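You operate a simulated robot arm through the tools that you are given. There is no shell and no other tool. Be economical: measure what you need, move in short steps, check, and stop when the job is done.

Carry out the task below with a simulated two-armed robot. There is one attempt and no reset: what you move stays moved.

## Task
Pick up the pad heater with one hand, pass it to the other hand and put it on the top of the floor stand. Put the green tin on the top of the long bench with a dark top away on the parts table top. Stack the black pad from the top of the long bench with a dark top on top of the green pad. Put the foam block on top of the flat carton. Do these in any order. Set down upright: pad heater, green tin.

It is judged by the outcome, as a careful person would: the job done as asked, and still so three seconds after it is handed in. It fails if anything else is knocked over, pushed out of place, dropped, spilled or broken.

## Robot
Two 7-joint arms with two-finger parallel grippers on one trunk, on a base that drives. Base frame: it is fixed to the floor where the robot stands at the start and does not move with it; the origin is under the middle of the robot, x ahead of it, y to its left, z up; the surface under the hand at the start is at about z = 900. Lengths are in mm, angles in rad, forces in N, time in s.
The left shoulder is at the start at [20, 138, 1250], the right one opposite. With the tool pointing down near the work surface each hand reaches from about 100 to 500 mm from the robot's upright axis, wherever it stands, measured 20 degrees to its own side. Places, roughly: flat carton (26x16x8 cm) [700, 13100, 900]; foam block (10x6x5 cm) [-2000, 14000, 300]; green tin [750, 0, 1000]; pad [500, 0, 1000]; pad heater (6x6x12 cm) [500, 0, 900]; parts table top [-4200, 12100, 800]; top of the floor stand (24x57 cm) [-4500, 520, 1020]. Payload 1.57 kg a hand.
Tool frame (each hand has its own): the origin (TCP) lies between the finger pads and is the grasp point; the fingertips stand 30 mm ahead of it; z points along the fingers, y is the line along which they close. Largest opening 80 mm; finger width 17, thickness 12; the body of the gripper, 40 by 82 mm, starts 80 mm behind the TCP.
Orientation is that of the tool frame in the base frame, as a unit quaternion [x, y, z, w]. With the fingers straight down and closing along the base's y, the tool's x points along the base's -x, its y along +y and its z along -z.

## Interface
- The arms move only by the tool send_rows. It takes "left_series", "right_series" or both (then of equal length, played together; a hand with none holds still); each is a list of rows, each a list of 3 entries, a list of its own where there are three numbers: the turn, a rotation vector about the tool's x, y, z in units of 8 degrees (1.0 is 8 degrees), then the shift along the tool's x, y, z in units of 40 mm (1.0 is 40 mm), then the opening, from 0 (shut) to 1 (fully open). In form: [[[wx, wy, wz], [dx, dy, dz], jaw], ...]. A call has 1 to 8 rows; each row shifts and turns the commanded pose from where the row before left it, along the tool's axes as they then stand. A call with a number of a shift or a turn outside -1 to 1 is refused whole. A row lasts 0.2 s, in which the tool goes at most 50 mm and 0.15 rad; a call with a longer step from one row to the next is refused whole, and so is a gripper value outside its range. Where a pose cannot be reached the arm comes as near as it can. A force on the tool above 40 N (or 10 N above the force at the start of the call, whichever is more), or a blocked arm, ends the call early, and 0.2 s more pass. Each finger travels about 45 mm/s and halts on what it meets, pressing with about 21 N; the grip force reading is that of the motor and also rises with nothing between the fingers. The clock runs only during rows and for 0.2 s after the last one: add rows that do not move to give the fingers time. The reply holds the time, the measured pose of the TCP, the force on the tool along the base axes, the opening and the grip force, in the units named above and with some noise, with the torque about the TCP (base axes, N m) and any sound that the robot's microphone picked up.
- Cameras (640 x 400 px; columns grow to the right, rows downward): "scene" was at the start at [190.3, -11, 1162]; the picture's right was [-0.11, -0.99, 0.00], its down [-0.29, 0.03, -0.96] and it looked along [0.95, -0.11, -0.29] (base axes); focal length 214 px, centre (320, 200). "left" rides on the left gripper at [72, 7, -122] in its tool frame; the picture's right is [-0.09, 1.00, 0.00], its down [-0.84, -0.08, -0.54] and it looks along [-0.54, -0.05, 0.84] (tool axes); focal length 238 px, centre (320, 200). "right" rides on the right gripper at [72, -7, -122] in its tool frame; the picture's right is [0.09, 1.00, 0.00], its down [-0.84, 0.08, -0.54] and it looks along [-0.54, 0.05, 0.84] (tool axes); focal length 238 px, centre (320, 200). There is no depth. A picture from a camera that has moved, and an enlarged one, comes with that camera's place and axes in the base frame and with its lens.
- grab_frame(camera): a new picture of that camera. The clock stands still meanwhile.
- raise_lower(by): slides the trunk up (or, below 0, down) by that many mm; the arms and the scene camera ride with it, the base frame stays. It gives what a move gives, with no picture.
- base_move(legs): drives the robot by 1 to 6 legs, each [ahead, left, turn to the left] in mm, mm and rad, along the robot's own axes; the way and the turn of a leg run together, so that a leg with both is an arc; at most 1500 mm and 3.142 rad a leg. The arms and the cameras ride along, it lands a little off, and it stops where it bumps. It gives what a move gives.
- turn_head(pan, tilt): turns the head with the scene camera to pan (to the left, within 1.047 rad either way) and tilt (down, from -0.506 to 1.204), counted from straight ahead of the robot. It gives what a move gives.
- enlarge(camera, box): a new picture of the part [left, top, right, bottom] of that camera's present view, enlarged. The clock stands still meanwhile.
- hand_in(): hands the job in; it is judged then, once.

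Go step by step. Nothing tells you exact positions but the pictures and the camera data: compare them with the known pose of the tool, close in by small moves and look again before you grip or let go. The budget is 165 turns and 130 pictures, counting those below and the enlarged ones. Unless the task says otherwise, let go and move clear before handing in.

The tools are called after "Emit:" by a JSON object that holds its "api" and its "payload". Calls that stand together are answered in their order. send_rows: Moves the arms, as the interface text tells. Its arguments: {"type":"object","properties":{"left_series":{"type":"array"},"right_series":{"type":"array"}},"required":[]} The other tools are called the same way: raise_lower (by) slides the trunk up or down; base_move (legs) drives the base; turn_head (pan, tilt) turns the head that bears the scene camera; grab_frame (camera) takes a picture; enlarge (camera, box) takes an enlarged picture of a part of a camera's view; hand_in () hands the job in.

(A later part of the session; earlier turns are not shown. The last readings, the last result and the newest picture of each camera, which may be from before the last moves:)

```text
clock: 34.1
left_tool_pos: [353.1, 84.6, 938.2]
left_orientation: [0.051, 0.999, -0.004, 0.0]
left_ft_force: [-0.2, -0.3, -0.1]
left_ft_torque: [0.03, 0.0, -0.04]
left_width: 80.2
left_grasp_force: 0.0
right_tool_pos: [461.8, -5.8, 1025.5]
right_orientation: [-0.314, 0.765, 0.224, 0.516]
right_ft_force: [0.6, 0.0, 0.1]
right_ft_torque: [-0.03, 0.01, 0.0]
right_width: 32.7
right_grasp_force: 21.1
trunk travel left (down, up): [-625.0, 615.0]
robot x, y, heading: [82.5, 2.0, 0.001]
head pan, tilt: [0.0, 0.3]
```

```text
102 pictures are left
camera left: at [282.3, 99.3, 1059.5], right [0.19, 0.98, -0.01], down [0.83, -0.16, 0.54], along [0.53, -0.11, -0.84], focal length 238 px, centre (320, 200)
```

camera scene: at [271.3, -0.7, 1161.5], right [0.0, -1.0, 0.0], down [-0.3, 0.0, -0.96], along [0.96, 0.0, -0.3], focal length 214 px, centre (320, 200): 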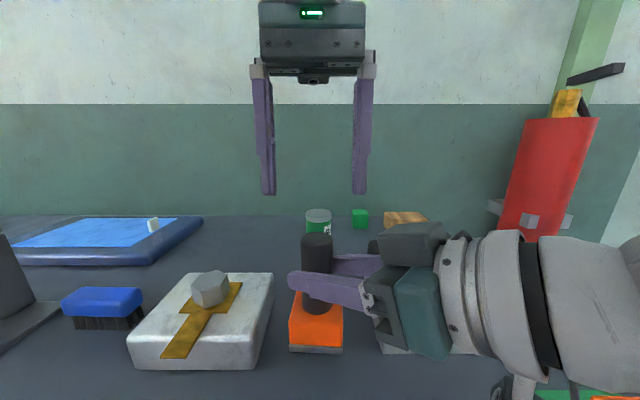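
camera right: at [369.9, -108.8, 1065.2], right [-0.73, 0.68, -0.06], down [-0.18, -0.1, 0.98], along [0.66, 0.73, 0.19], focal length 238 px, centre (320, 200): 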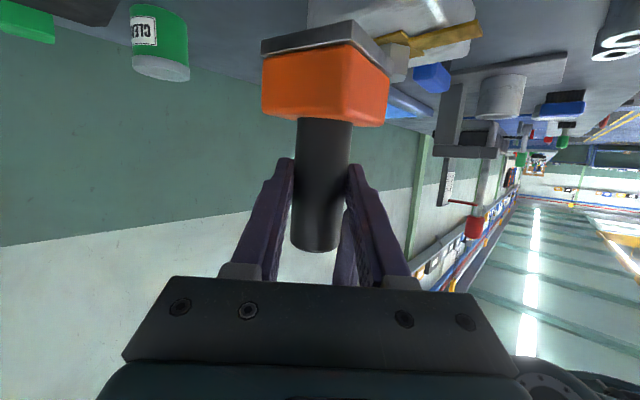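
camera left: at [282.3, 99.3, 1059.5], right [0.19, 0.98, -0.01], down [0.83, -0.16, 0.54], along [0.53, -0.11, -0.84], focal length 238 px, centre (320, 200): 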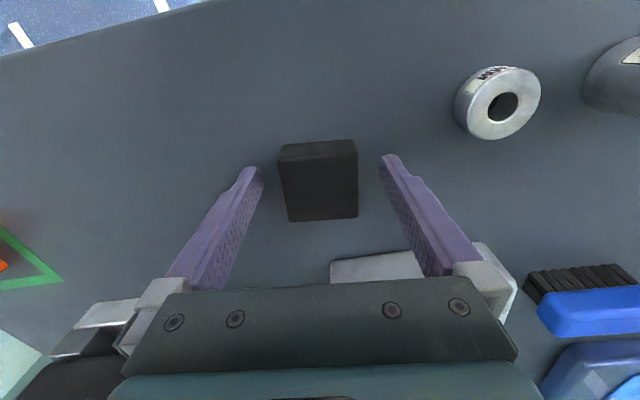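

The pad is centred between the fingers. I'll close on it.

Emit:
{"api": "send_rows", "payload": {"left_series": [[[0, 0, 0], [0, 0, 0.08], 0], [[0, 0, 0], [0, 0, 0], 0], [[0, 0, 0], [0, 0, 0], 0], [[0, 0, 0], [0, 0, 0], 0], [[0, 0, 0], [0, 0, 0], 0], [[0, 0, 0], [0, 0, 0], 0], [[0, 0, 0], [0, 0, 0], 0]]}}

Emit:
{"api": "send_rows", "payload": {"left_series": [[[0, 0, 0], [0, 0, -0.5], 0], [[0, 0, 0], [0, 0, -0.9], 0], [[0, 0, 0], [0, 0, -0.9], 0], [[0, 0, 0], [0, 0, -0.9], 0], [[0, 0, 0], [0, 0, -0.9], 0], [[0, 0, 0], [0, 0, 0], 0]], "right_series": [[[0, 0, 0], [-0.2, 0, -0.1], 0], [[0, 0, 0], [-0.5, 0, -0.2], 0], [[0, 0, 0], [-0.5, 0, -0.2], 0], [[0, 0, 0], [-0.5, 0, -0.2], 0], [[0, 0, 0], [-0.5, 0, -0.2], 0], [[0, 0, 0], [0, 0, 0], 0]]}}

Emit:
{"api": "grab_frame", "payload": {"camera": "left"}}

```text
clock: 35.7
left_tool_pos: [352.8, 84.0, 936.3]
left_orientation: [0.051, 0.999, -0.006, -0.001]
left_ft_force: [-0.4, -1.0, 0.8]
left_ft_torque: [0.02, 0.02, 0.03]
left_width: 49.7
left_grasp_force: 21.4
right_tool_pos: [461.0, -5.2, 1026.0]
right_orientation: [-0.314, 0.765, 0.224, 0.516]
right_ft_force: [-0.1, -0.4, 0.8]
right_ft_torque: [-0.04, 0.01, 0.01]
right_width: 32.7
right_grasp_force: 20.6
trunk travel left (down, up): [-625.0, 615.0]
robot x, y, heading: [80.2, -1.0, 0.0]
head pan, tilt: [0.0, 0.3]
```

```text
clock: 37.1
left_tool_pos: [352.2, 87.8, 1098.8]
left_orientation: [0.05, 0.999, -0.004, 0.0]
left_ft_force: [0.1, 0.7, -1.2]
left_ft_torque: [0.02, 0.01, 0.03]
left_width: 49.4
left_grasp_force: 21.0
right_tool_pos: [461.7, -7.5, 1119.7]
right_orientation: [-0.314, 0.765, 0.225, 0.515]
right_ft_force: [-0.1, -0.4, -2.9]
right_ft_torque: [-0.01, 0.01, 0.02]
right_width: 32.8
right_grasp_force: 21.2
trunk travel left (down, up): [-625.0, 615.0]
robot x, y, heading: [80.3, 2.3, -0.002]
head pan, tilt: [0.0, 0.3]
```

```text
101 pictures are left
camera left: at [282.2, 101.5, 1220.3], right [0.19, 0.98, -0.01], down [0.83, -0.16, 0.54], along [0.53, -0.11, -0.84], focal length 238 px, centre (320, 200)
```

left: 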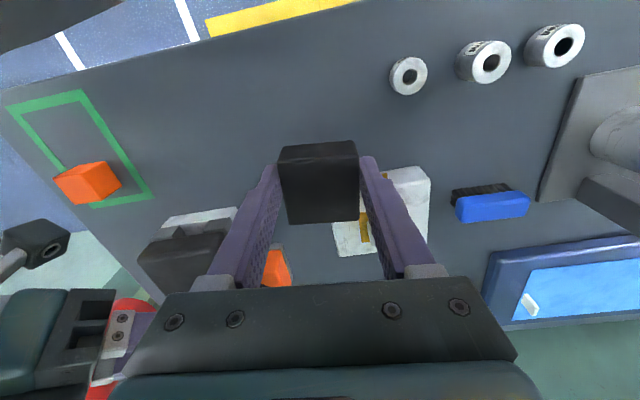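

The black pad is held (50 mm) and the heater is in the right hand. Before driving around the bench end I want to see how far my right elbow sticks out.

Emit:
{"api": "turn_head", "payload": {"pan": -1.0, "tilt": 0.3}}

Emit:
{"api": "grab_frame", "payload": {"camera": "scene"}}

```text
clock: 38.4
left_tool_pos: [353.4, 86.9, 1098.7]
left_orientation: [0.051, 0.999, -0.005, 0.0]
left_ft_force: [0.0, -0.3, -1.0]
left_ft_torque: [0.0, -0.04, -0.02]
left_width: 49.3
left_grasp_force: 21.0
right_tool_pos: [461.9, -7.6, 1120.1]
right_orientation: [-0.314, 0.765, 0.225, 0.516]
right_ft_force: [-0.4, 0.4, -2.6]
right_ft_torque: [0.02, 0.06, 0.02]
right_width: 33.0
right_grasp_force: 21.2
trunk travel left (down, up): [-625.0, 615.0]
robot x, y, heading: [77.3, -4.8, 0.004]
head pan, tilt: [-1.0, 0.3]
```

```text
100 pictures are left
camera scene: at [228.4, -79.3, 1161.5], right [-0.84, -0.54, 0.0], down [-0.16, 0.25, -0.96], along [0.52, -0.8, -0.3], focal length 214 px, centre (320, 200)
```

scene: 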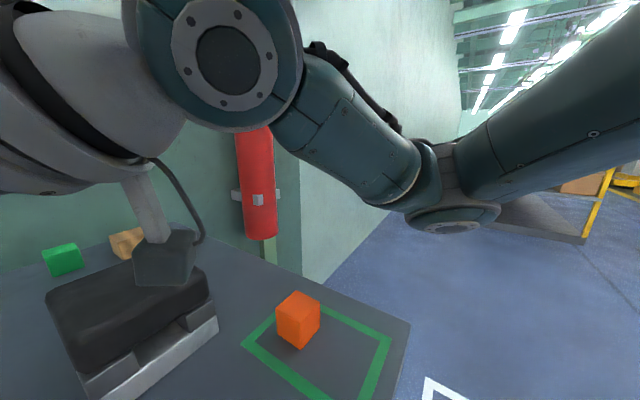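

The right elbow sticks out about 400 mm, too wide to fit next to the extinguisher. So I'll deliver the heater first: back off, turn around and look toward the stand.

Emit:
{"api": "base_move", "payload": {"legs": [[-600, 0, 0], [0, 0, 3.0]]}}

Emit:
{"api": "turn_head", "payload": {"pan": 0.0, "tilt": 0.2}}

Emit:
{"api": "grab_frame", "payload": {"camera": "scene"}}

```text
clock: 48.8
left_tool_pos: [-804.5, -47.7, 1099.2]
left_orientation: [0.992, -0.123, 0.001, -0.004]
left_ft_force: [0.2, 0.1, -0.8]
left_ft_torque: [0.0, -0.04, -0.01]
left_width: 49.3
left_grasp_force: 21.0
right_tool_pos: [-898.4, 63.7, 1120.1]
right_orientation: [0.786, 0.258, -0.53, 0.186]
right_ft_force: [0.3, -0.2, -2.4]
right_ft_torque: [0.06, -0.07, 0.02]
right_width: 32.8
right_grasp_force: 20.5
trunk travel left (down, up): [-625.0, 615.0]
robot x, y, heading: [-521.1, -0.8, 2.997]
head pan, tilt: [-1.0, 0.3]
```

```text
clock: 50.1
left_tool_pos: [-804.2, -47.5, 1098.7]
left_orientation: [0.993, -0.122, 0.0, -0.004]
left_ft_force: [0.1, 0.7, -1.9]
left_ft_torque: [-0.02, -0.04, 0.0]
left_width: 49.5
left_grasp_force: 21.1
right_tool_pos: [-898.3, 64.0, 1120.4]
right_orientation: [0.786, 0.257, -0.531, 0.186]
right_ft_force: [-0.1, 0.1, -3.4]
right_ft_torque: [0.0, -0.01, 0.03]
right_width: 32.4
right_grasp_force: 21.3
trunk travel left (down, up): [-625.0, 615.0]
robot x, y, heading: [-520.2, 1.8, 2.995]
head pan, tilt: [0.0, 0.201]
```

```text
99 pictures are left
camera scene: at [-715.7, 27.2, 1170.7], right [0.15, 0.99, 0.0], down [0.2, -0.03, -0.98], along [-0.97, 0.14, -0.2], focal length 214 px, centre (320, 200)
```

scene: 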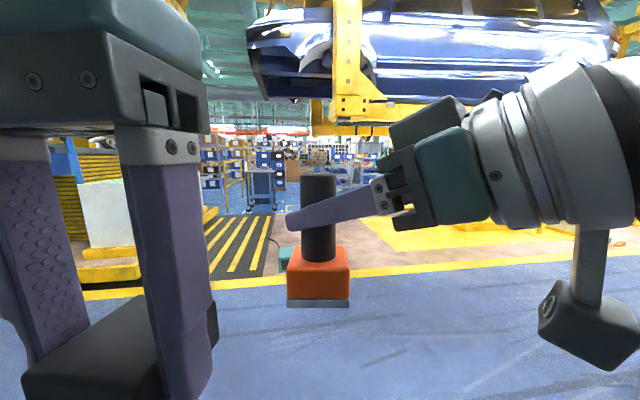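

The heater hides the stand's direction. I'll advance a metre with a slight turn so I can see past it.

Emit:
{"api": "base_move", "payload": {"legs": [[800, 0, 0], [0, 0, -0.3]]}}

Emit:
{"api": "turn_head", "payload": {"pan": 0.25, "tilt": 0.2}}

Emit:
{"api": "grab_frame", "payload": {"camera": "scene"}}

```text
clock: 55.3
left_tool_pos: [-1602.3, 155.6, 1098.8]
left_orientation: [0.963, -0.269, 0.001, -0.005]
left_ft_force: [0.3, 0.4, -0.8]
left_ft_torque: [0.0, 0.0, 0.0]
left_width: 49.3
left_grasp_force: 21.2
right_tool_pos: [-1660.5, 287.8, 1120.2]
right_orientation: [0.815, 0.137, -0.553, 0.105]
right_ft_force: [0.4, 0.5, -2.4]
right_ft_torque: [-0.01, -0.02, 0.0]
right_width: 32.5
right_grasp_force: 21.1
trunk travel left (down, up): [-625.0, 615.0]
robot x, y, heading: [-1320.4, 115.9, 2.696]
head pan, tilt: [0.0, 0.201]
```

```text
clock: 56.1
left_tool_pos: [-1602.8, 154.8, 1097.6]
left_orientation: [0.963, -0.27, 0.001, -0.004]
left_ft_force: [-0.7, -0.1, -0.1]
left_ft_torque: [-0.02, -0.05, -0.03]
left_width: 49.3
left_grasp_force: 21.5
right_tool_pos: [-1659.4, 288.5, 1120.8]
right_orientation: [0.816, 0.138, -0.551, 0.105]
right_ft_force: [-0.2, 0.2, -2.1]
right_ft_torque: [0.05, -0.03, 0.02]
right_width: 32.5
right_grasp_force: 20.8
trunk travel left (down, up): [-625.0, 615.0]
robot x, y, heading: [-1319.2, 116.8, 2.698]
head pan, tilt: [0.25, 0.201]
```

```text
98 pictures are left
camera scene: at [-1503.0, 177.2, 1170.7], right [0.19, 0.98, 0.0], down [0.2, -0.04, -0.98], along [-0.96, 0.19, -0.2], focal length 214 px, centre (320, 200)
```

scene: 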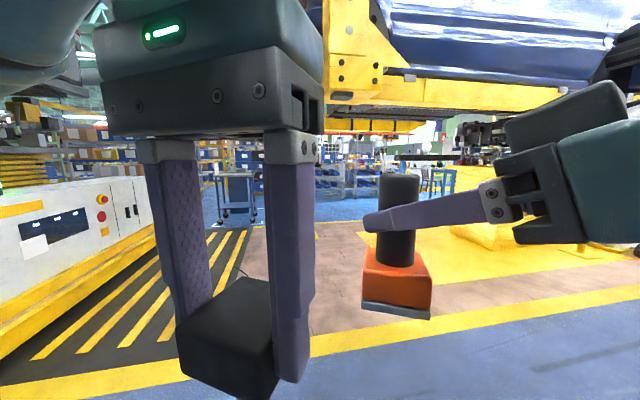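

Emit:
{"api": "base_move", "payload": {"legs": [[0, 0, 0.45]]}}

Emit:
{"api": "turn_head", "payload": {"pan": -0.1, "tilt": 0.2}}

Emit:
{"api": "grab_frame", "payload": {"camera": "scene"}}

```text
clock: 57.8
left_tool_pos: [-1589.9, 28.1, 1099.0]
left_orientation: [0.999, -0.046, -0.001, -0.004]
left_ft_force: [-0.2, -0.6, -0.9]
left_ft_torque: [0.01, -0.02, 0.01]
left_width: 49.0
left_grasp_force: 20.8
right_tool_pos: [-1698.5, 120.8, 1119.0]
right_orientation: [0.764, 0.318, -0.514, 0.227]
right_ft_force: [-0.1, 0.8, -2.2]
right_ft_torque: [0.05, 0.01, 0.01]
right_width: 32.7
right_grasp_force: 21.1
trunk travel left (down, up): [-625.0, 615.0]
robot x, y, heading: [-1322.0, 116.8, -3.132]
head pan, tilt: [0.25, 0.201]
```

```text
clock: 58.7
left_tool_pos: [-1590.8, 28.4, 1098.3]
left_orientation: [0.999, -0.046, 0.0, -0.005]
left_ft_force: [0.0, -0.3, -0.2]
left_ft_torque: [0.0, -0.02, -0.02]
left_width: 49.4
left_grasp_force: 20.7
right_tool_pos: [-1699.6, 121.6, 1119.9]
right_orientation: [0.765, 0.317, -0.514, 0.226]
right_ft_force: [-0.8, 0.7, -3.1]
right_ft_torque: [0.07, 0.01, 0.03]
right_width: 32.2
right_grasp_force: 20.2
trunk travel left (down, up): [-625.0, 615.0]
robot x, y, heading: [-1322.2, 115.7, -3.129]
head pan, tilt: [-0.099, 0.201]
```

```text
97 pictures are left
camera scene: at [-1514.1, 123.7, 1170.7], right [0.09, 1.0, 0.0], down [0.2, -0.02, -0.98], along [-0.98, 0.09, -0.2], focal length 214 px, centre (320, 200)
```

scene: 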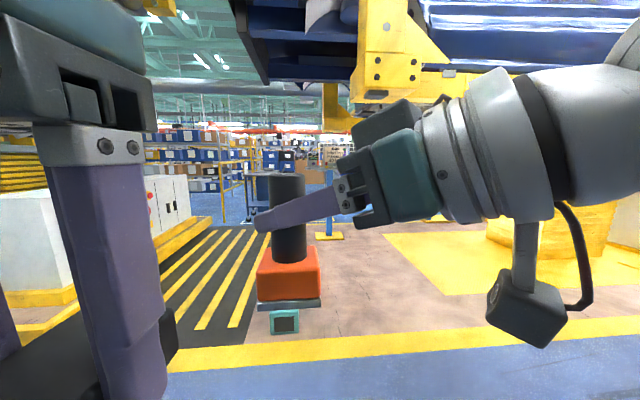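

The floor stand is visible: a blue post with a yellow foot at about (-4500, 530). A small box sits on the floor near (-2850, 0), so I'll sidestep to y≈500 first, then advance.

Emit:
{"api": "base_move", "payload": {"legs": [[200, -450, 0], [1300, 0, 0]]}}

Emit:
{"api": "turn_head", "payload": {"pan": 0.15, "tilt": 0.1}}

Emit:
{"api": "grab_frame", "payload": {"camera": "scene"}}

```text
clock: 66.8
left_tool_pos: [-2981.6, 467.5, 1098.7]
left_orientation: [0.999, -0.047, -0.001, -0.003]
left_ft_force: [0.8, 0.1, -2.1]
left_ft_torque: [-0.01, -0.04, 0.0]
left_width: 49.3
left_grasp_force: 20.8
right_tool_pos: [-3092.6, 562.5, 1118.6]
right_orientation: [0.766, 0.315, -0.513, 0.224]
right_ft_force: [-0.1, 0.3, -2.2]
right_ft_torque: [0.03, 0.01, -0.03]
right_width: 32.5
right_grasp_force: 20.7
trunk travel left (down, up): [-625.0, 615.0]
robot x, y, heading: [-2709.3, 557.1, -3.134]
head pan, tilt: [-0.099, 0.201]
stopped in leg 2: the robot was blocked; the commanded pose is now the measured one
```

```text
clock: 67.5
left_tool_pos: [-2981.7, 468.2, 1098.4]
left_orientation: [0.999, -0.046, 0.0, -0.004]
left_ft_force: [0.5, 0.6, -0.8]
left_ft_torque: [0.0, -0.01, 0.03]
left_width: 49.2
left_grasp_force: 20.5
right_tool_pos: [-3092.0, 563.2, 1120.2]
right_orientation: [0.765, 0.316, -0.514, 0.225]
right_ft_force: [-0.2, -0.1, -3.3]
right_ft_torque: [0.0, -0.02, 0.01]
right_width: 32.7
right_grasp_force: 21.0
trunk travel left (down, up): [-625.0, 615.0]
robot x, y, heading: [-2711.1, 554.2, -3.131]
head pan, tilt: [0.15, 0.099]
```

```text
96 pictures are left
camera scene: at [-2903.2, 541.0, 1180.1], right [-0.15, 0.99, 0.0], down [0.1, 0.02, -0.99], along [-0.98, -0.15, -0.1], focal length 214 px, centre (320, 200)
```

scene: 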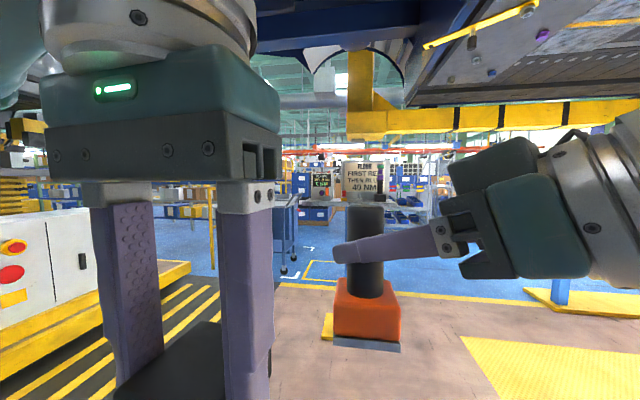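

I've been blocked at x≈-2710. I'll look up and down to find the obstruction.

Emit:
{"api": "turn_head", "payload": {"pan": 0.0, "tilt": -0.5}}

Emit:
{"api": "grab_frame", "payload": {"camera": "scene"}}

Emit:
{"api": "turn_head", "payload": {"pan": 0.0, "tilt": 1.1}}

Emit:
{"api": "grab_frame", "payload": {"camera": "scene"}}

```text
clock: 68.5
left_tool_pos: [-2983.0, 468.1, 1098.4]
left_orientation: [0.999, -0.047, 0.0, -0.004]
left_ft_force: [-0.5, 0.2, 0.0]
left_ft_torque: [0.02, 0.02, 0.01]
left_width: 49.4
left_grasp_force: 21.5
right_tool_pos: [-3091.6, 562.6, 1119.3]
right_orientation: [0.765, 0.316, -0.515, 0.225]
right_ft_force: [-1.1, 0.3, -2.7]
right_ft_torque: [0.04, 0.0, -0.02]
right_width: 32.5
right_grasp_force: 20.5
trunk travel left (down, up): [-625.0, 615.0]
robot x, y, heading: [-2708.6, 556.2, -3.132]
head pan, tilt: [0.0, -0.499]
```

```text
95 pictures are left
camera scene: at [-2879.4, 554.8, 1229.2], right [-0.01, 1.0, 0.0], down [-0.48, 0.0, -0.88], along [-0.88, -0.01, 0.48], focal length 214 px, centre (320, 200)
```

scene: 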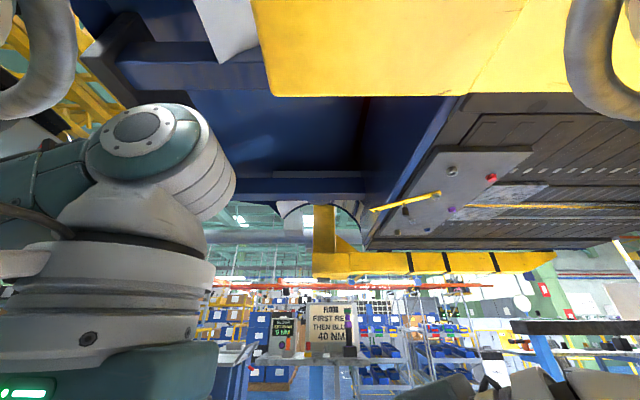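

```text
clock: 70.2
left_tool_pos: [-2982.2, 467.7, 1099.0]
left_orientation: [0.999, -0.047, -0.001, -0.003]
left_ft_force: [-0.3, 0.0, -0.9]
left_ft_torque: [-0.01, 0.0, -0.01]
left_width: 49.3
left_grasp_force: 21.0
right_tool_pos: [-3092.9, 562.4, 1119.4]
right_orientation: [0.765, 0.315, -0.515, 0.225]
right_ft_force: [-0.6, -0.3, -2.1]
right_ft_torque: [0.01, -0.03, -0.04]
right_width: 32.5
right_grasp_force: 21.0
trunk travel left (down, up): [-625.0, 615.0]
robot x, y, heading: [-2711.4, 555.7, -3.131]
head pan, tilt: [0.0, 1.1]
```

```text
94 pictures are left
camera scene: at [-2875.4, 554.9, 1095.4], right [-0.01, 1.0, 0.0], down [0.89, 0.01, -0.45], along [-0.45, 0.0, -0.89], focal length 214 px, centre (320, 200)
```

scene: 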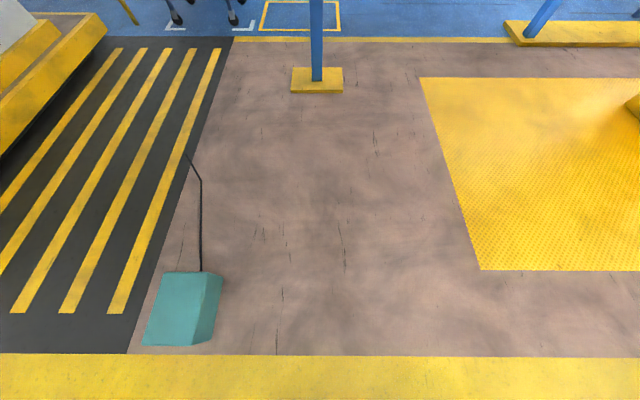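

Nothing is on the floor ahead, so the overhead car carrier must be catching the trunk. I'll back up slightly, lower the trunk and try to pass under.

Emit:
{"api": "base_move", "payload": {"legs": [[-80, 0, 0]]}}

Emit:
{"api": "raise_lower", "payload": {"by": -350}}

Emit:
{"api": "base_move", "payload": {"legs": [[600, 0, 0]]}}

Emit:
{"api": "turn_head", "payload": {"pan": 0.0, "tilt": -0.2}}

Emit:
{"api": "grab_frame", "payload": {"camera": "scene"}}

```text
clock: 71.3
left_tool_pos: [-2902.2, 467.9, 1098.7]
left_orientation: [0.999, -0.046, 0.0, -0.005]
left_ft_force: [0.4, -0.8, -1.1]
left_ft_torque: [-0.03, 0.0, 0.01]
left_width: 49.6
left_grasp_force: 21.4
right_tool_pos: [-3011.1, 563.1, 1120.4]
right_orientation: [0.764, 0.317, -0.514, 0.226]
right_ft_force: [-0.5, -0.7, -3.1]
right_ft_torque: [0.02, -0.02, 0.0]
right_width: 32.7
right_grasp_force: 21.0
trunk travel left (down, up): [-625.0, 615.0]
robot x, y, heading: [-2633.0, 557.4, -3.131]
head pan, tilt: [0.0, 1.1]
```

```text
clock: 74.7
left_tool_pos: [-2903.1, 468.1, 748.9]
left_orientation: [0.999, -0.046, 0.0, -0.004]
left_ft_force: [-0.1, -0.3, -1.3]
left_ft_torque: [0.02, -0.05, -0.05]
left_width: 49.3
left_grasp_force: 21.4
right_tool_pos: [-3012.5, 562.3, 770.8]
right_orientation: [0.765, 0.316, -0.514, 0.226]
right_ft_force: [-0.1, -0.5, -3.0]
right_ft_torque: [0.04, -0.05, -0.02]
right_width: 32.6
right_grasp_force: 20.8
trunk travel left (down, up): [-275.0, 965.0]
robot x, y, heading: [-2626.5, 560.7, -3.139]
head pan, tilt: [0.0, 1.1]
```

```text
clock: 76.1
left_tool_pos: [-2983.8, 467.6, 748.9]
left_orientation: [0.999, -0.045, 0.0, -0.004]
left_ft_force: [-0.1, 0.4, -0.9]
left_ft_torque: [-0.01, -0.01, -0.02]
left_width: 49.3
left_grasp_force: 21.0
right_tool_pos: [-3092.8, 562.7, 768.2]
right_orientation: [0.766, 0.317, -0.512, 0.225]
right_ft_force: [-0.1, -0.5, -3.3]
right_ft_torque: [0.05, -0.01, -0.03]
right_width: 32.6
right_grasp_force: 20.3
trunk travel left (down, up): [-275.0, 965.0]
robot x, y, heading: [-2713.7, 557.0, -3.136]
head pan, tilt: [0.0, 1.1]
stopped in leg 1: the robot was blocked; the commanded pose is now the measured one
```

```text
clock: 77.5
left_tool_pos: [-2981.8, 468.4, 749.1]
left_orientation: [0.999, -0.046, -0.001, -0.004]
left_ft_force: [-0.4, -0.1, -0.7]
left_ft_torque: [-0.01, 0.0, -0.01]
left_width: 49.3
left_grasp_force: 20.3
right_tool_pos: [-3092.8, 563.4, 769.4]
right_orientation: [0.766, 0.316, -0.514, 0.224]
right_ft_force: [0.8, 0.7, -3.6]
right_ft_torque: [0.02, -0.02, -0.02]
right_width: 32.5
right_grasp_force: 21.3
trunk travel left (down, up): [-275.0, 965.0]
robot x, y, heading: [-2706.6, 556.2, -3.133]
head pan, tilt: [0.0, -0.201]
```

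```text
93 pictures are left
camera scene: at [-2895.4, 554.7, 856.6], right [-0.01, 1.0, 0.0], down [-0.2, 0.0, -0.98], along [-0.98, -0.01, 0.2], focal length 214 px, centre (320, 200)
```

scene: 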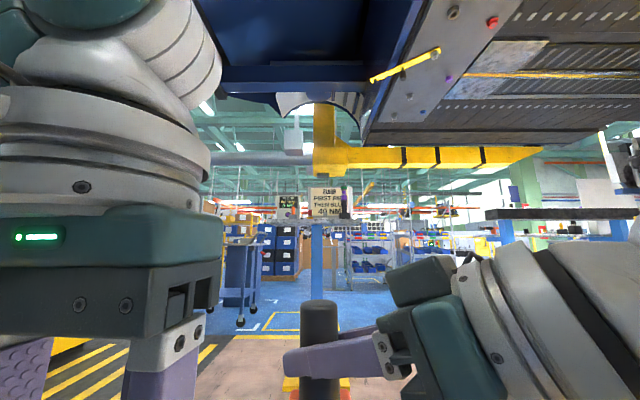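

Same spot regardless of trunk height, so the mast can't pass under the carrier here. A striped walkway at y≈-900 seems open, so I'll go through it to reach the stand from its far side.

Emit:
{"api": "base_move", "payload": {"legs": [[-200, 0, 0], [0, 1450, 0], [1300, 0, 0]]}}

Emit:
{"api": "turn_head", "payload": {"pan": -0.3, "tilt": 0.1}}

Emit:
{"api": "grab_frame", "payload": {"camera": "scene"}}

```text
clock: 92.1
left_tool_pos: [-4073.6, -994.5, 748.9]
left_orientation: [0.999, -0.044, 0.001, -0.004]
left_ft_force: [0.2, 0.2, -1.7]
left_ft_torque: [0.0, -0.03, 0.02]
left_width: 49.5
left_grasp_force: 20.5
right_tool_pos: [-4185.1, -900.0, 769.6]
right_orientation: [0.766, 0.317, -0.512, 0.225]
right_ft_force: [-0.9, -0.1, -2.4]
right_ft_torque: [0.04, -0.03, 0.02]
right_width: 32.4
right_grasp_force: 21.3
trunk travel left (down, up): [-275.0, 965.0]
robot x, y, heading: [-3804.1, -906.3, -3.124]
head pan, tilt: [0.0, -0.201]
```

```text
clock: 92.9
left_tool_pos: [-4074.2, -994.5, 748.6]
left_orientation: [0.999, -0.044, 0.0, -0.003]
left_ft_force: [1.4, -0.2, -1.0]
left_ft_torque: [-0.01, 0.0, 0.02]
left_width: 49.1
left_grasp_force: 21.0
right_tool_pos: [-4185.0, -900.2, 769.1]
right_orientation: [0.765, 0.318, -0.513, 0.226]
right_ft_force: [-0.5, 0.3, -2.2]
right_ft_torque: [0.03, 0.0, 0.01]
right_width: 32.4
right_grasp_force: 20.8
trunk travel left (down, up): [-275.0, 965.0]
robot x, y, heading: [-3803.4, -905.8, -3.132]
head pan, tilt: [-0.3, 0.099]
```

```text
92 pictures are left
camera scene: at [-3993.2, -880.2, 830.2], right [0.28, 0.96, 0.0], down [0.09, -0.03, -1.0], along [-0.95, 0.28, -0.1], focal length 214 px, centre (320, 200)
```

scene: 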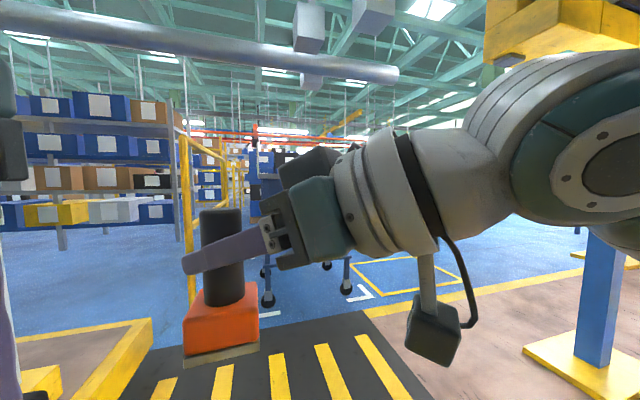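

I'm through part of the walkway. I'll turn to face +x here, where there's room, then back out past the carrier's far edge ahead of the trolley.

Emit:
{"api": "base_move", "payload": {"legs": [[0, 0, 3.132], [-1150, 0, 0]]}}

Emit:
{"api": "turn_head", "payload": {"pan": 0.9, "tilt": 0.0}}

Emit:
{"api": "grab_frame", "payload": {"camera": "scene"}}

```text
clock: 106.2
left_tool_pos: [-4694.9, -823.3, 748.3]
left_orientation: [0.045, 0.999, -0.003, -0.001]
left_ft_force: [-0.2, -0.1, -1.1]
left_ft_torque: [-0.01, -0.01, -0.03]
left_width: 49.3
left_grasp_force: 21.0
right_tool_pos: [-4583.9, -917.9, 768.5]
right_orientation: [-0.318, 0.765, 0.226, 0.513]
right_ft_force: [-0.1, -0.8, -3.4]
right_ft_torque: [-0.03, 0.04, 0.01]
right_width: 32.5
right_grasp_force: 20.8
trunk travel left (down, up): [-275.0, 965.0]
robot x, y, heading: [-4968.8, -911.0, 0.006]
head pan, tilt: [-0.3, 0.099]
```

```text
clock: 107.5
left_tool_pos: [-4695.7, -822.4, 749.1]
left_orientation: [0.045, 0.999, -0.004, -0.001]
left_ft_force: [-0.4, -0.1, -1.5]
left_ft_torque: [0.03, 0.0, 0.03]
left_width: 49.2
left_grasp_force: 20.5
right_tool_pos: [-4584.9, -917.9, 768.7]
right_orientation: [-0.318, 0.765, 0.226, 0.512]
right_ft_force: [1.4, -0.1, -2.3]
right_ft_torque: [-0.01, 0.01, 0.01]
right_width: 32.7
right_grasp_force: 20.8
trunk travel left (down, up): [-275.0, 965.0]
robot x, y, heading: [-4966.8, -916.1, 0.01]
head pan, tilt: [0.901, 0.0]
```

```text
91 pictures are left
camera scene: at [-4814.3, -841.1, 839.2], right [0.79, -0.61, 0.0], down [0.0, 0.0, -1.0], along [0.61, 0.79, 0.0], focal length 214 px, centre (320, 200)
```

scene: 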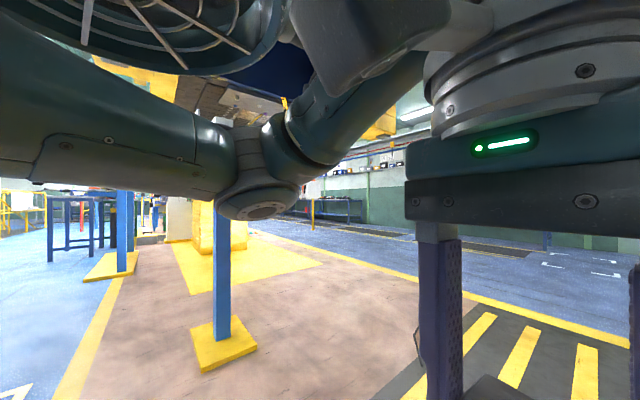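

The stand's foot is at about (-4494, 470). I'll raise the trunk so the arms clear the stand top, then sidestep toward it and look.

Emit:
{"api": "raise_lower", "payload": {"by": 450}}

Emit:
{"api": "base_move", "payload": {"legs": [[0, 950, 0]]}}

Emit:
{"api": "turn_head", "payload": {"pan": 0.5, "tilt": 0.6}}

Emit:
{"api": "grab_frame", "payload": {"camera": "scene"}}

```text
refused: 450 is not a number from -400 to 400
```

```text
clock: 112.5
left_tool_pos: [-4708.3, 129.8, 749.3]
left_orientation: [0.041, 0.999, -0.003, 0.0]
left_ft_force: [-0.4, -0.1, -1.3]
left_ft_torque: [-0.02, -0.01, 0.01]
left_width: 49.3
left_grasp_force: 20.7
right_tool_pos: [-4597.7, 36.9, 768.3]
right_orientation: [-0.32, 0.764, 0.227, 0.512]
right_ft_force: [-0.6, -0.3, -2.8]
right_ft_torque: [-0.01, 0.04, -0.01]
right_width: 32.6
right_grasp_force: 21.0
trunk travel left (down, up): [-275.0, 965.0]
robot x, y, heading: [-4979.7, 36.4, 0.019]
head pan, tilt: [0.901, 0.0]
```

```text
clock: 113.5
left_tool_pos: [-4708.0, 129.5, 748.7]
left_orientation: [0.042, 0.999, -0.003, 0.0]
left_ft_force: [-0.2, 0.5, -0.8]
left_ft_torque: [-0.03, 0.03, -0.01]
left_width: 49.5
left_grasp_force: 21.3
right_tool_pos: [-4597.3, 35.6, 769.1]
right_orientation: [-0.319, 0.764, 0.227, 0.512]
right_ft_force: [-0.2, 0.4, -2.6]
right_ft_torque: [-0.06, 0.07, 0.01]
right_width: 32.4
right_grasp_force: 21.0
trunk travel left (down, up): [-275.0, 965.0]
robot x, y, heading: [-4976.7, 36.9, 0.013]
head pan, tilt: [0.499, 0.6]
```

```text
90 pictures are left
camera scene: at [-4805.2, 82.9, 784.1], right [0.49, -0.87, 0.0], down [-0.49, -0.28, -0.83], along [0.72, 0.41, -0.56], focal length 214 px, centre (320, 200)
```

scene: 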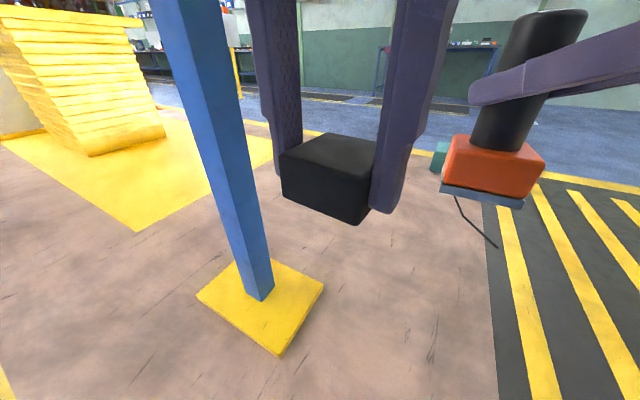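

Emit:
{"api": "base_move", "payload": {"legs": [[0, -350, 0]]}}

Emit:
{"api": "raise_lower", "payload": {"by": 400}}

Emit:
{"api": "turn_head", "payload": {"pan": 0.8, "tilt": 0.3}}

Emit:
{"api": "grab_frame", "payload": {"camera": "scene"}}

```text
clock: 115.8
left_tool_pos: [-4702.8, -221.8, 748.9]
left_orientation: [0.041, 0.999, -0.004, 0.0]
left_ft_force: [-0.2, -0.2, -1.0]
left_ft_torque: [-0.03, 0.0, 0.01]
left_width: 49.5
left_grasp_force: 20.9
right_tool_pos: [-4592.5, -316.0, 768.7]
right_orientation: [-0.32, 0.764, 0.228, 0.512]
right_ft_force: [-0.6, -1.1, -2.4]
right_ft_torque: [-0.06, 0.01, -0.02]
right_width: 32.6
right_grasp_force: 21.1
trunk travel left (down, up): [-275.0, 965.0]
robot x, y, heading: [-4972.0, -315.6, 0.017]
head pan, tilt: [0.499, 0.6]
```

```text
clock: 119.6
left_tool_pos: [-4702.2, -221.7, 1148.5]
left_orientation: [0.041, 0.999, -0.004, -0.001]
left_ft_force: [-0.1, -1.0, -0.9]
left_ft_torque: [0.0, 0.0, 0.01]
left_width: 49.1
left_grasp_force: 20.7
right_tool_pos: [-4590.7, -315.6, 1168.2]
right_orientation: [-0.32, 0.764, 0.228, 0.512]
right_ft_force: [-1.0, -0.7, -3.0]
right_ft_torque: [-0.01, 0.02, -0.01]
right_width: 32.5
right_grasp_force: 20.6
trunk travel left (down, up): [-675.0, 565.0]
robot x, y, heading: [-4974.8, -311.9, 0.02]
head pan, tilt: [0.499, 0.6]
```

```text
clock: 120.4
left_tool_pos: [-4701.9, -222.1, 1148.7]
left_orientation: [0.04, 0.999, -0.004, 0.0]
left_ft_force: [-0.4, 0.5, -1.3]
left_ft_torque: [-0.06, 0.06, -0.02]
left_width: 49.3
left_grasp_force: 21.1
right_tool_pos: [-4592.6, -315.7, 1168.6]
right_orientation: [-0.321, 0.764, 0.228, 0.512]
right_ft_force: [0.2, -0.4, -2.9]
right_ft_torque: [-0.03, 0.0, 0.04]
right_width: 32.3
right_grasp_force: 20.8
trunk travel left (down, up): [-675.0, 565.0]
robot x, y, heading: [-4975.6, -312.7, 0.011]
head pan, tilt: [0.799, 0.3]
```

```text
89 pictures are left
camera scene: at [-4812.0, -244.3, 1211.4], right [0.73, -0.68, 0.0], down [-0.2, -0.22, -0.95], along [0.65, 0.7, -0.3], focal length 214 px, centre (320, 200)
```

scene: 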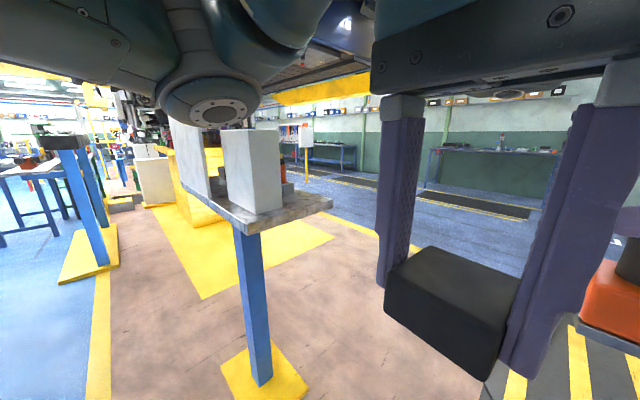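

The stand top is a grey plate, roughly x -4650..-4395 and y 150..780, with white boxes on it. I need a better view to find the free spot at its near end, so I'll sidestep closer.

Emit:
{"api": "base_move", "payload": {"legs": [[0, 300, 0]]}}

Emit:
{"api": "turn_head", "payload": {"pan": 0.3, "tilt": 0.4}}

Emit:
{"api": "grab_frame", "payload": {"camera": "scene"}}

Emit:
{"api": "grab_frame", "payload": {"camera": "left"}}

```text
clock: 122.5
left_tool_pos: [-4707.2, 75.8, 1148.3]
left_orientation: [0.042, 0.999, -0.003, 0.0]
left_ft_force: [0.2, -0.1, -0.6]
left_ft_torque: [-0.02, 0.01, 0.01]
left_width: 49.4
left_grasp_force: 20.3
right_tool_pos: [-4596.5, -18.2, 1168.4]
right_orientation: [-0.319, 0.764, 0.227, 0.512]
right_ft_force: [0.6, 0.8, -2.5]
right_ft_torque: [-0.02, 0.05, -0.02]
right_width: 32.7
right_grasp_force: 20.8
trunk travel left (down, up): [-675.0, 565.0]
robot x, y, heading: [-4975.3, -14.6, 0.012]
head pan, tilt: [0.799, 0.3]
```

```text
clock: 123.4
left_tool_pos: [-4708.7, 75.5, 1148.6]
left_orientation: [0.042, 0.999, -0.003, 0.0]
left_ft_force: [1.3, 0.5, -0.9]
left_ft_torque: [-0.01, 0.0, 0.01]
left_width: 49.5
left_grasp_force: 21.0
right_tool_pos: [-4597.0, -17.5, 1168.0]
right_orientation: [-0.32, 0.764, 0.228, 0.513]
right_ft_force: [0.4, -1.2, -2.0]
right_ft_torque: [-0.04, 0.04, 0.03]
right_width: 32.7
right_grasp_force: 21.5
trunk travel left (down, up): [-675.0, 565.0]
robot x, y, heading: [-4977.8, -14.9, 0.014]
head pan, tilt: [0.3, 0.4]
```

```text
88 pictures are left
camera scene: at [-4793.0, 14.2, 1202.2], right [0.31, -0.95, 0.0], down [-0.37, -0.12, -0.92], along [0.88, 0.29, -0.39], focal length 214 px, centre (320, 200)
```

scene: 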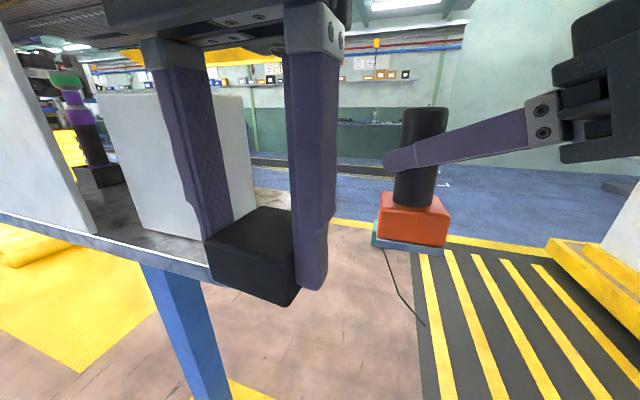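

```text
87 pictures are left
camera left: at [-4778.2, 89.2, 1269.7], right [0.17, 0.98, -0.01], down [0.83, -0.14, 0.54], along [0.53, -0.1, -0.84], focal length 238 px, centre (320, 200)
```

left: 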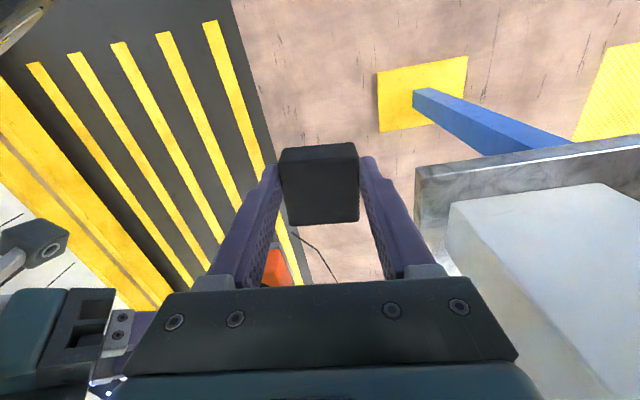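

Plate corner is at about (-4643, 170) and the nearest white box occupies x -4590..-4517 from y≈217. So the free spot for the heater is at about (-4460, 216). I'll sidestep to y≈130 and check the heater's tilt from the right wrist camera.

Emit:
{"api": "base_move", "payload": {"legs": [[0, 140, 0]]}}

Emit:
{"api": "turn_head", "payload": {"pan": 0.1, "tilt": 0.5}}

Emit:
{"api": "grab_frame", "payload": {"camera": "scene"}}

Emit:
{"api": "grab_frame", "payload": {"camera": "right"}}

```text
clock: 124.7
left_tool_pos: [-4709.9, 214.7, 1146.6]
left_orientation: [0.041, 0.999, -0.004, 0.0]
left_ft_force: [0.2, 0.3, -1.3]
left_ft_torque: [-0.04, -0.03, 0.01]
left_width: 49.2
left_grasp_force: 21.2
right_tool_pos: [-4599.5, 121.8, 1167.9]
right_orientation: [-0.32, 0.764, 0.228, 0.512]
right_ft_force: [-1.2, -0.5, -2.2]
right_ft_torque: [-0.04, 0.0, -0.02]
right_width: 32.4
right_grasp_force: 20.9
trunk travel left (down, up): [-675.0, 565.0]
robot x, y, heading: [-4981.9, 123.6, 0.021]
head pan, tilt: [0.3, 0.4]
```

```text
clock: 125.5
left_tool_pos: [-4709.1, 215.6, 1149.5]
left_orientation: [0.041, 0.999, -0.004, -0.001]
left_ft_force: [-1.0, 0.8, 0.4]
left_ft_torque: [-0.02, 0.0, 0.02]
left_width: 49.4
left_grasp_force: 20.1
right_tool_pos: [-4598.7, 120.8, 1167.5]
right_orientation: [-0.32, 0.765, 0.227, 0.511]
right_ft_force: [0.2, -1.0, -3.2]
right_ft_torque: [-0.03, 0.01, 0.01]
right_width: 32.5
right_grasp_force: 20.7
trunk travel left (down, up): [-675.0, 565.0]
robot x, y, heading: [-4978.3, 126.0, 0.018]
head pan, tilt: [0.099, 0.499]
```

```text
86 pictures are left
camera scene: at [-4793.0, 135.0, 1193.1], right [0.12, -0.99, 0.0], down [-0.48, -0.06, -0.88], along [0.87, 0.1, -0.48], focal length 214 px, centre (320, 200)
```

scene: 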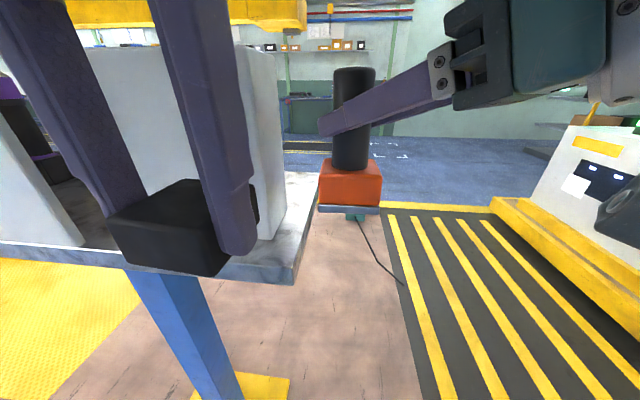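

```text
85 pictures are left
camera right: at [-4691.3, 15.2, 1147.6], right [-0.74, 0.67, -0.07], down [-0.17, -0.1, 0.98], along [0.65, 0.74, 0.19], focal length 238 px, centre (320, 200)
```

right: 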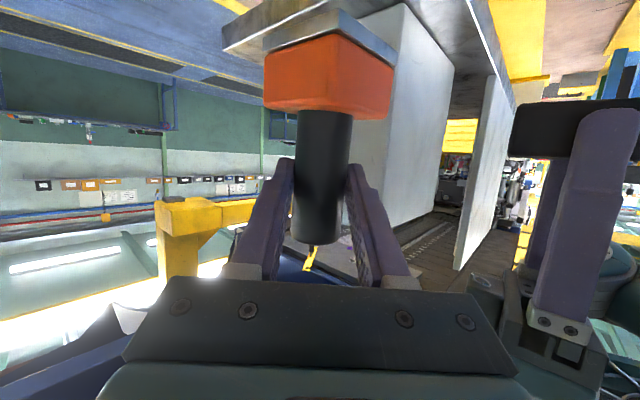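

Emit:
{"api": "enlarge", "payload": {"camera": "scene", "box": [220, 140, 380, 290]}}

```text
2.67 times, centred on (300, 215) of scene
camera zoom: at [-4793.0, 135.0, 1193.1], right [0.12, -0.99, 0.0], down [-0.48, -0.06, -0.88], along [0.87, 0.1, -0.48], focal length 572 px, centre (373, 160)
```

zoom: 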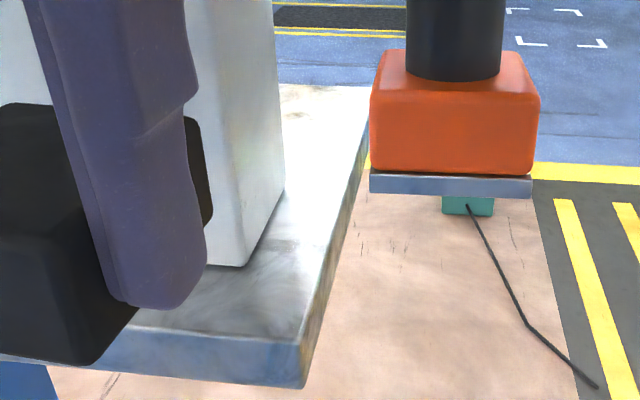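

Refined estimate: plate top z≈1030–1045, x -4651..-4405, low edge y≈180. The box is at x -4613..-4552, y≥208. I'll aim for (-4478, 226), correct about 2° of tilt, and move in x first, then y.

Emit:
{"api": "send_rows", "payload": {"right_series": [[[0, -0.25, 0], [0, 0, 0], 0], [[0, 0, 0], [-0.174, -0.51, 0.46], 0], [[0, 0, 0], [-0.174, -0.51, 0.46], 0], [[0, 0, 0], [-0.174, -0.51, 0.46], 0], [[0, 0, 0], [-0.174, -0.51, 0.46], 0], [[0, 0, 0], [0, 0, 0], 0]]}}

Emit:
{"api": "grab_frame", "payload": {"camera": "scene"}}

```text
clock: 126.9
left_tool_pos: [-4710.2, 215.6, 1149.2]
left_orientation: [0.041, 0.999, -0.004, -0.001]
left_ft_force: [-0.6, 0.1, -1.2]
left_ft_torque: [0.0, 0.0, -0.02]
left_width: 49.4
left_grasp_force: 20.6
right_tool_pos: [-4485.1, 122.9, 1168.7]
right_orientation: [-0.317, 0.755, 0.233, 0.525]
right_ft_force: [-0.9, -0.3, -2.8]
right_ft_torque: [-0.06, 0.03, -0.04]
right_width: 32.6
right_grasp_force: 21.1
trunk travel left (down, up): [-675.0, 565.0]
robot x, y, heading: [-4979.8, 122.1, 0.016]
head pan, tilt: [0.099, 0.499]
```

```text
83 pictures are left
camera scene: at [-4793.1, 135.0, 1193.0], right [0.12, -0.99, 0.0], down [-0.48, -0.06, -0.88], along [0.87, 0.1, -0.48], focal length 214 px, centre (320, 200)
```

scene: 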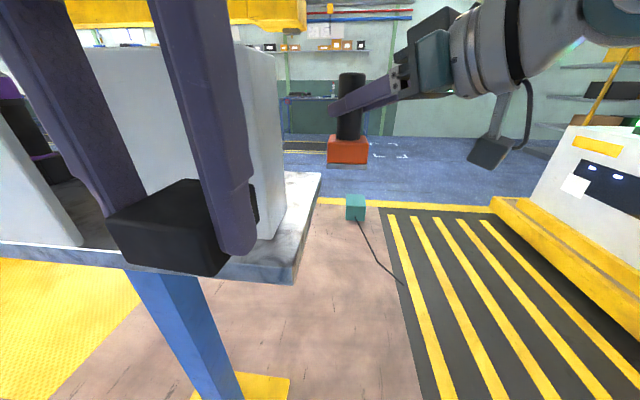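

Good; the heater bottom is at about 1093. Next I'll move in +y over the plate.

Emit:
{"api": "send_rows", "payload": {"right_series": [[[0, 0, 0], [-0.19, 0.56, 0.55], 0], [[0, 0, 0], [-0.19, 0.56, 0.55], 0], [[0, 0, 0], [-0.19, 0.56, 0.55], 0], [[0, 0, 0], [0, 0, 0], 0]]}}

Emit:
{"api": "enlarge", "payload": {"camera": "scene", "box": [220, 50, 420, 250]}}

Emit:
{"api": "grab_frame", "payload": {"camera": "right"}}

```text
clock: 128.0
left_tool_pos: [-4709.7, 212.7, 1147.1]
left_orientation: [0.041, 0.999, -0.004, 0.0]
left_ft_force: [0.9, 0.4, -0.6]
left_ft_torque: [-0.01, 0.02, 0.01]
left_width: 49.5
left_grasp_force: 20.9
right_tool_pos: [-4478.3, 205.7, 1164.8]
right_orientation: [-0.312, 0.761, 0.22, 0.525]
right_ft_force: [7.5, -8.7, -0.9]
right_ft_torque: [0.01, 0.01, 0.2]
right_width: 32.6
right_grasp_force: 20.9
trunk travel left (down, up): [-675.0, 565.0]
robot x, y, heading: [-4980.1, 120.1, 0.013]
head pan, tilt: [0.099, 0.499]
stopped in row 4 (right hand): the force on the tool passed its limit at 41 N (the readings are from after the stop); the commanded pose is now the measured one
```

```text
2.00 times, centred on (320, 150) of scene
camera zoom: at [-4792.0, 133.0, 1193.3], right [0.11, -0.99, 0.0], down [-0.47, -0.06, -0.88], along [0.87, 0.1, -0.48], focal length 429 px, centre (320, 300)
```

zoom: 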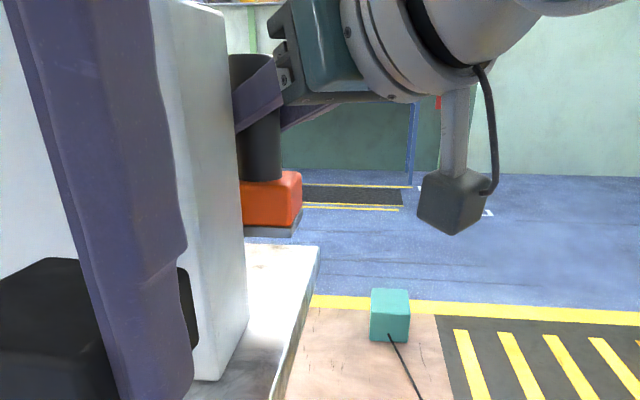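

```text
81 pictures are left
camera right: at [-4573.1, 102.9, 1140.8], right [-0.73, 0.68, -0.08], down [-0.2, -0.1, 0.97], along [0.66, 0.72, 0.21], focal length 238 px, centre (320, 200)
```

right: 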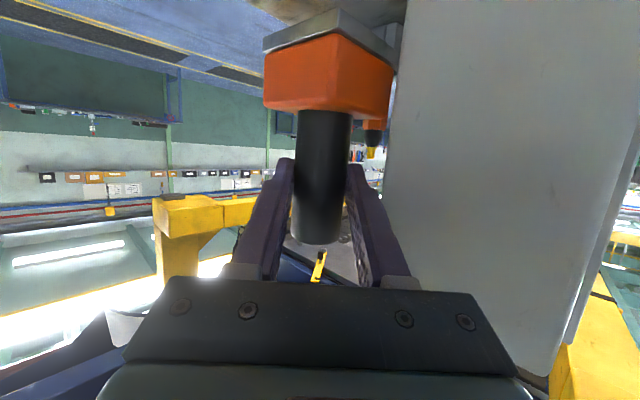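

My gripper palm brushed the white box. I'll back off right away and then yaw the hand so it comes in from the open -y side instead.

Emit:
{"api": "send_rows", "payload": {"right_series": [[[0, 0, 0], [0.17, -0.5, -0.5], 0], [[0, 0, 0], [0.17, -0.5, -0.5], 0], [[0, 0, 0], [0.1, -0.3, -0.3], 0], [[0, 0, 0], [0, 0, 0], 0]]}}

Emit:
{"api": "send_rows", "payload": {"right_series": [[[-0.8, 0, -0.3], [0, 0, 0], 0], [[-0.8, 0, -0.3], [0, 0, 0], 0], [[-0.8, 0, -0.3], [0, 0, 0], 0], [[-0.8, 0, -0.3], [0, 0, 0], 0], [[0, 0, 0], [0, 0, 0], 0]]}}

Emit:
{"api": "enlarge", "payload": {"camera": "scene", "box": [220, 80, 420, 280]}}

```text
clock: 129.0
left_tool_pos: [-4708.9, 215.2, 1148.7]
left_orientation: [0.041, 0.999, -0.003, 0.0]
left_ft_force: [0.2, 0.1, -1.4]
left_ft_torque: [0.01, -0.02, 0.0]
left_width: 49.5
left_grasp_force: 21.0
right_tool_pos: [-4483.3, 133.5, 1167.2]
right_orientation: [-0.313, 0.759, 0.225, 0.524]
right_ft_force: [0.2, -0.8, -2.8]
right_ft_torque: [-0.02, 0.0, -0.02]
right_width: 32.6
right_grasp_force: 21.2
trunk travel left (down, up): [-675.0, 565.0]
robot x, y, heading: [-4981.6, 126.8, 0.017]
head pan, tilt: [0.099, 0.499]
```

```text
clock: 130.2
left_tool_pos: [-4710.6, 214.4, 1148.8]
left_orientation: [0.042, 0.999, -0.004, -0.001]
left_ft_force: [0.1, 0.8, -1.9]
left_ft_torque: [0.0, -0.01, 0.01]
left_width: 49.2
left_grasp_force: 20.8
right_tool_pos: [-4482.7, 135.0, 1166.8]
right_orientation: [-0.483, 0.662, 0.342, 0.46]
right_ft_force: [-0.4, 0.5, -2.5]
right_ft_torque: [-0.07, -0.01, 0.02]
right_width: 32.4
right_grasp_force: 20.7
trunk travel left (down, up): [-675.0, 565.0]
robot x, y, heading: [-4982.8, 123.1, 0.009]
head pan, tilt: [0.099, 0.499]
```

```text
2.00 times, centred on (320, 180) of scene
camera zoom: at [-4792.8, 134.0, 1193.0], right [0.11, -0.99, 0.0], down [-0.48, -0.06, -0.88], along [0.87, 0.1, -0.48], focal length 429 px, centre (320, 240)
```

zoom: 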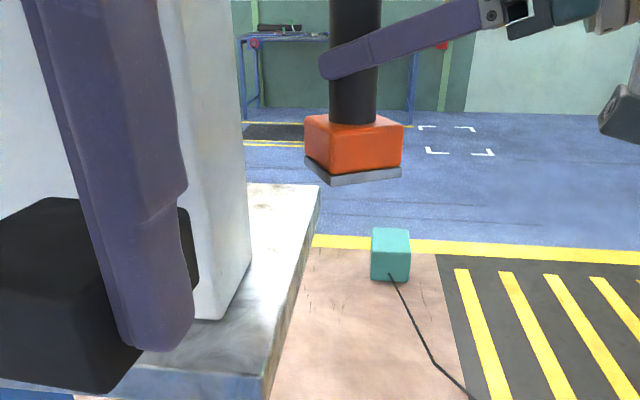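

The box looks essentially unmoved and the hand now points along +y. I'll move in over the plate again.

Emit:
{"api": "send_rows", "payload": {"right_series": [[[0, 0, 0], [-0.17, 0.123, 0.47], 0], [[0, 0, 0], [-0.17, 0.123, 0.47], 0], [[0, 0, 0], [-0.17, 0.123, 0.47], 0], [[0, 0, 0], [-0.17, 0.123, 0.47], 0], [[0, 0, 0], [0, 0, 0], 0]]}}

Emit:
{"api": "enlarge", "payload": {"camera": "scene", "box": [220, 60, 420, 260]}}

Emit:
{"api": "grab_frame", "payload": {"camera": "right"}}

```text
clock: 131.4
left_tool_pos: [-4708.8, 214.2, 1149.2]
left_orientation: [0.042, 0.999, -0.003, 0.0]
left_ft_force: [0.0, -0.3, -0.8]
left_ft_torque: [0.03, 0.01, -0.01]
left_width: 49.2
left_grasp_force: 20.8
right_tool_pos: [-4477.6, 216.4, 1168.1]
right_orientation: [-0.483, 0.662, 0.342, 0.461]
right_ft_force: [5.3, -2.2, -3.3]
right_ft_torque: [-0.09, -0.3, 0.05]
right_width: 32.3
right_grasp_force: 20.9
trunk travel left (down, up): [-675.0, 565.0]
robot x, y, heading: [-4978.5, 126.5, 0.017]
head pan, tilt: [0.099, 0.499]
```

```text
2.00 times, centred on (320, 160) of scene
camera zoom: at [-4792.0, 133.9, 1193.2], right [0.11, -0.99, 0.0], down [-0.47, -0.06, -0.88], along [0.87, 0.1, -0.48], focal length 429 px, centre (320, 280)
```

zoom: 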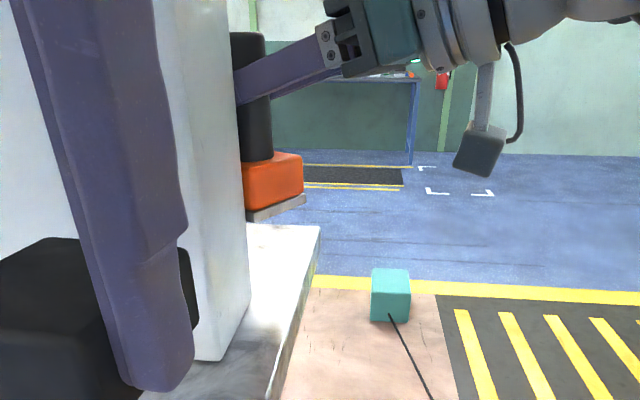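

```text
78 pictures are left
camera right: at [-4512.6, 81.4, 1142.1], right [-0.96, 0.27, -0.08], down [-0.13, -0.19, 0.97], along [0.25, 0.94, 0.22], focal length 238 px, centre (320, 200)
```

right: 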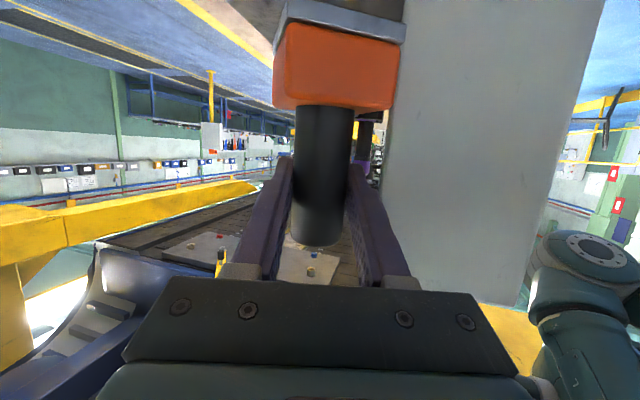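

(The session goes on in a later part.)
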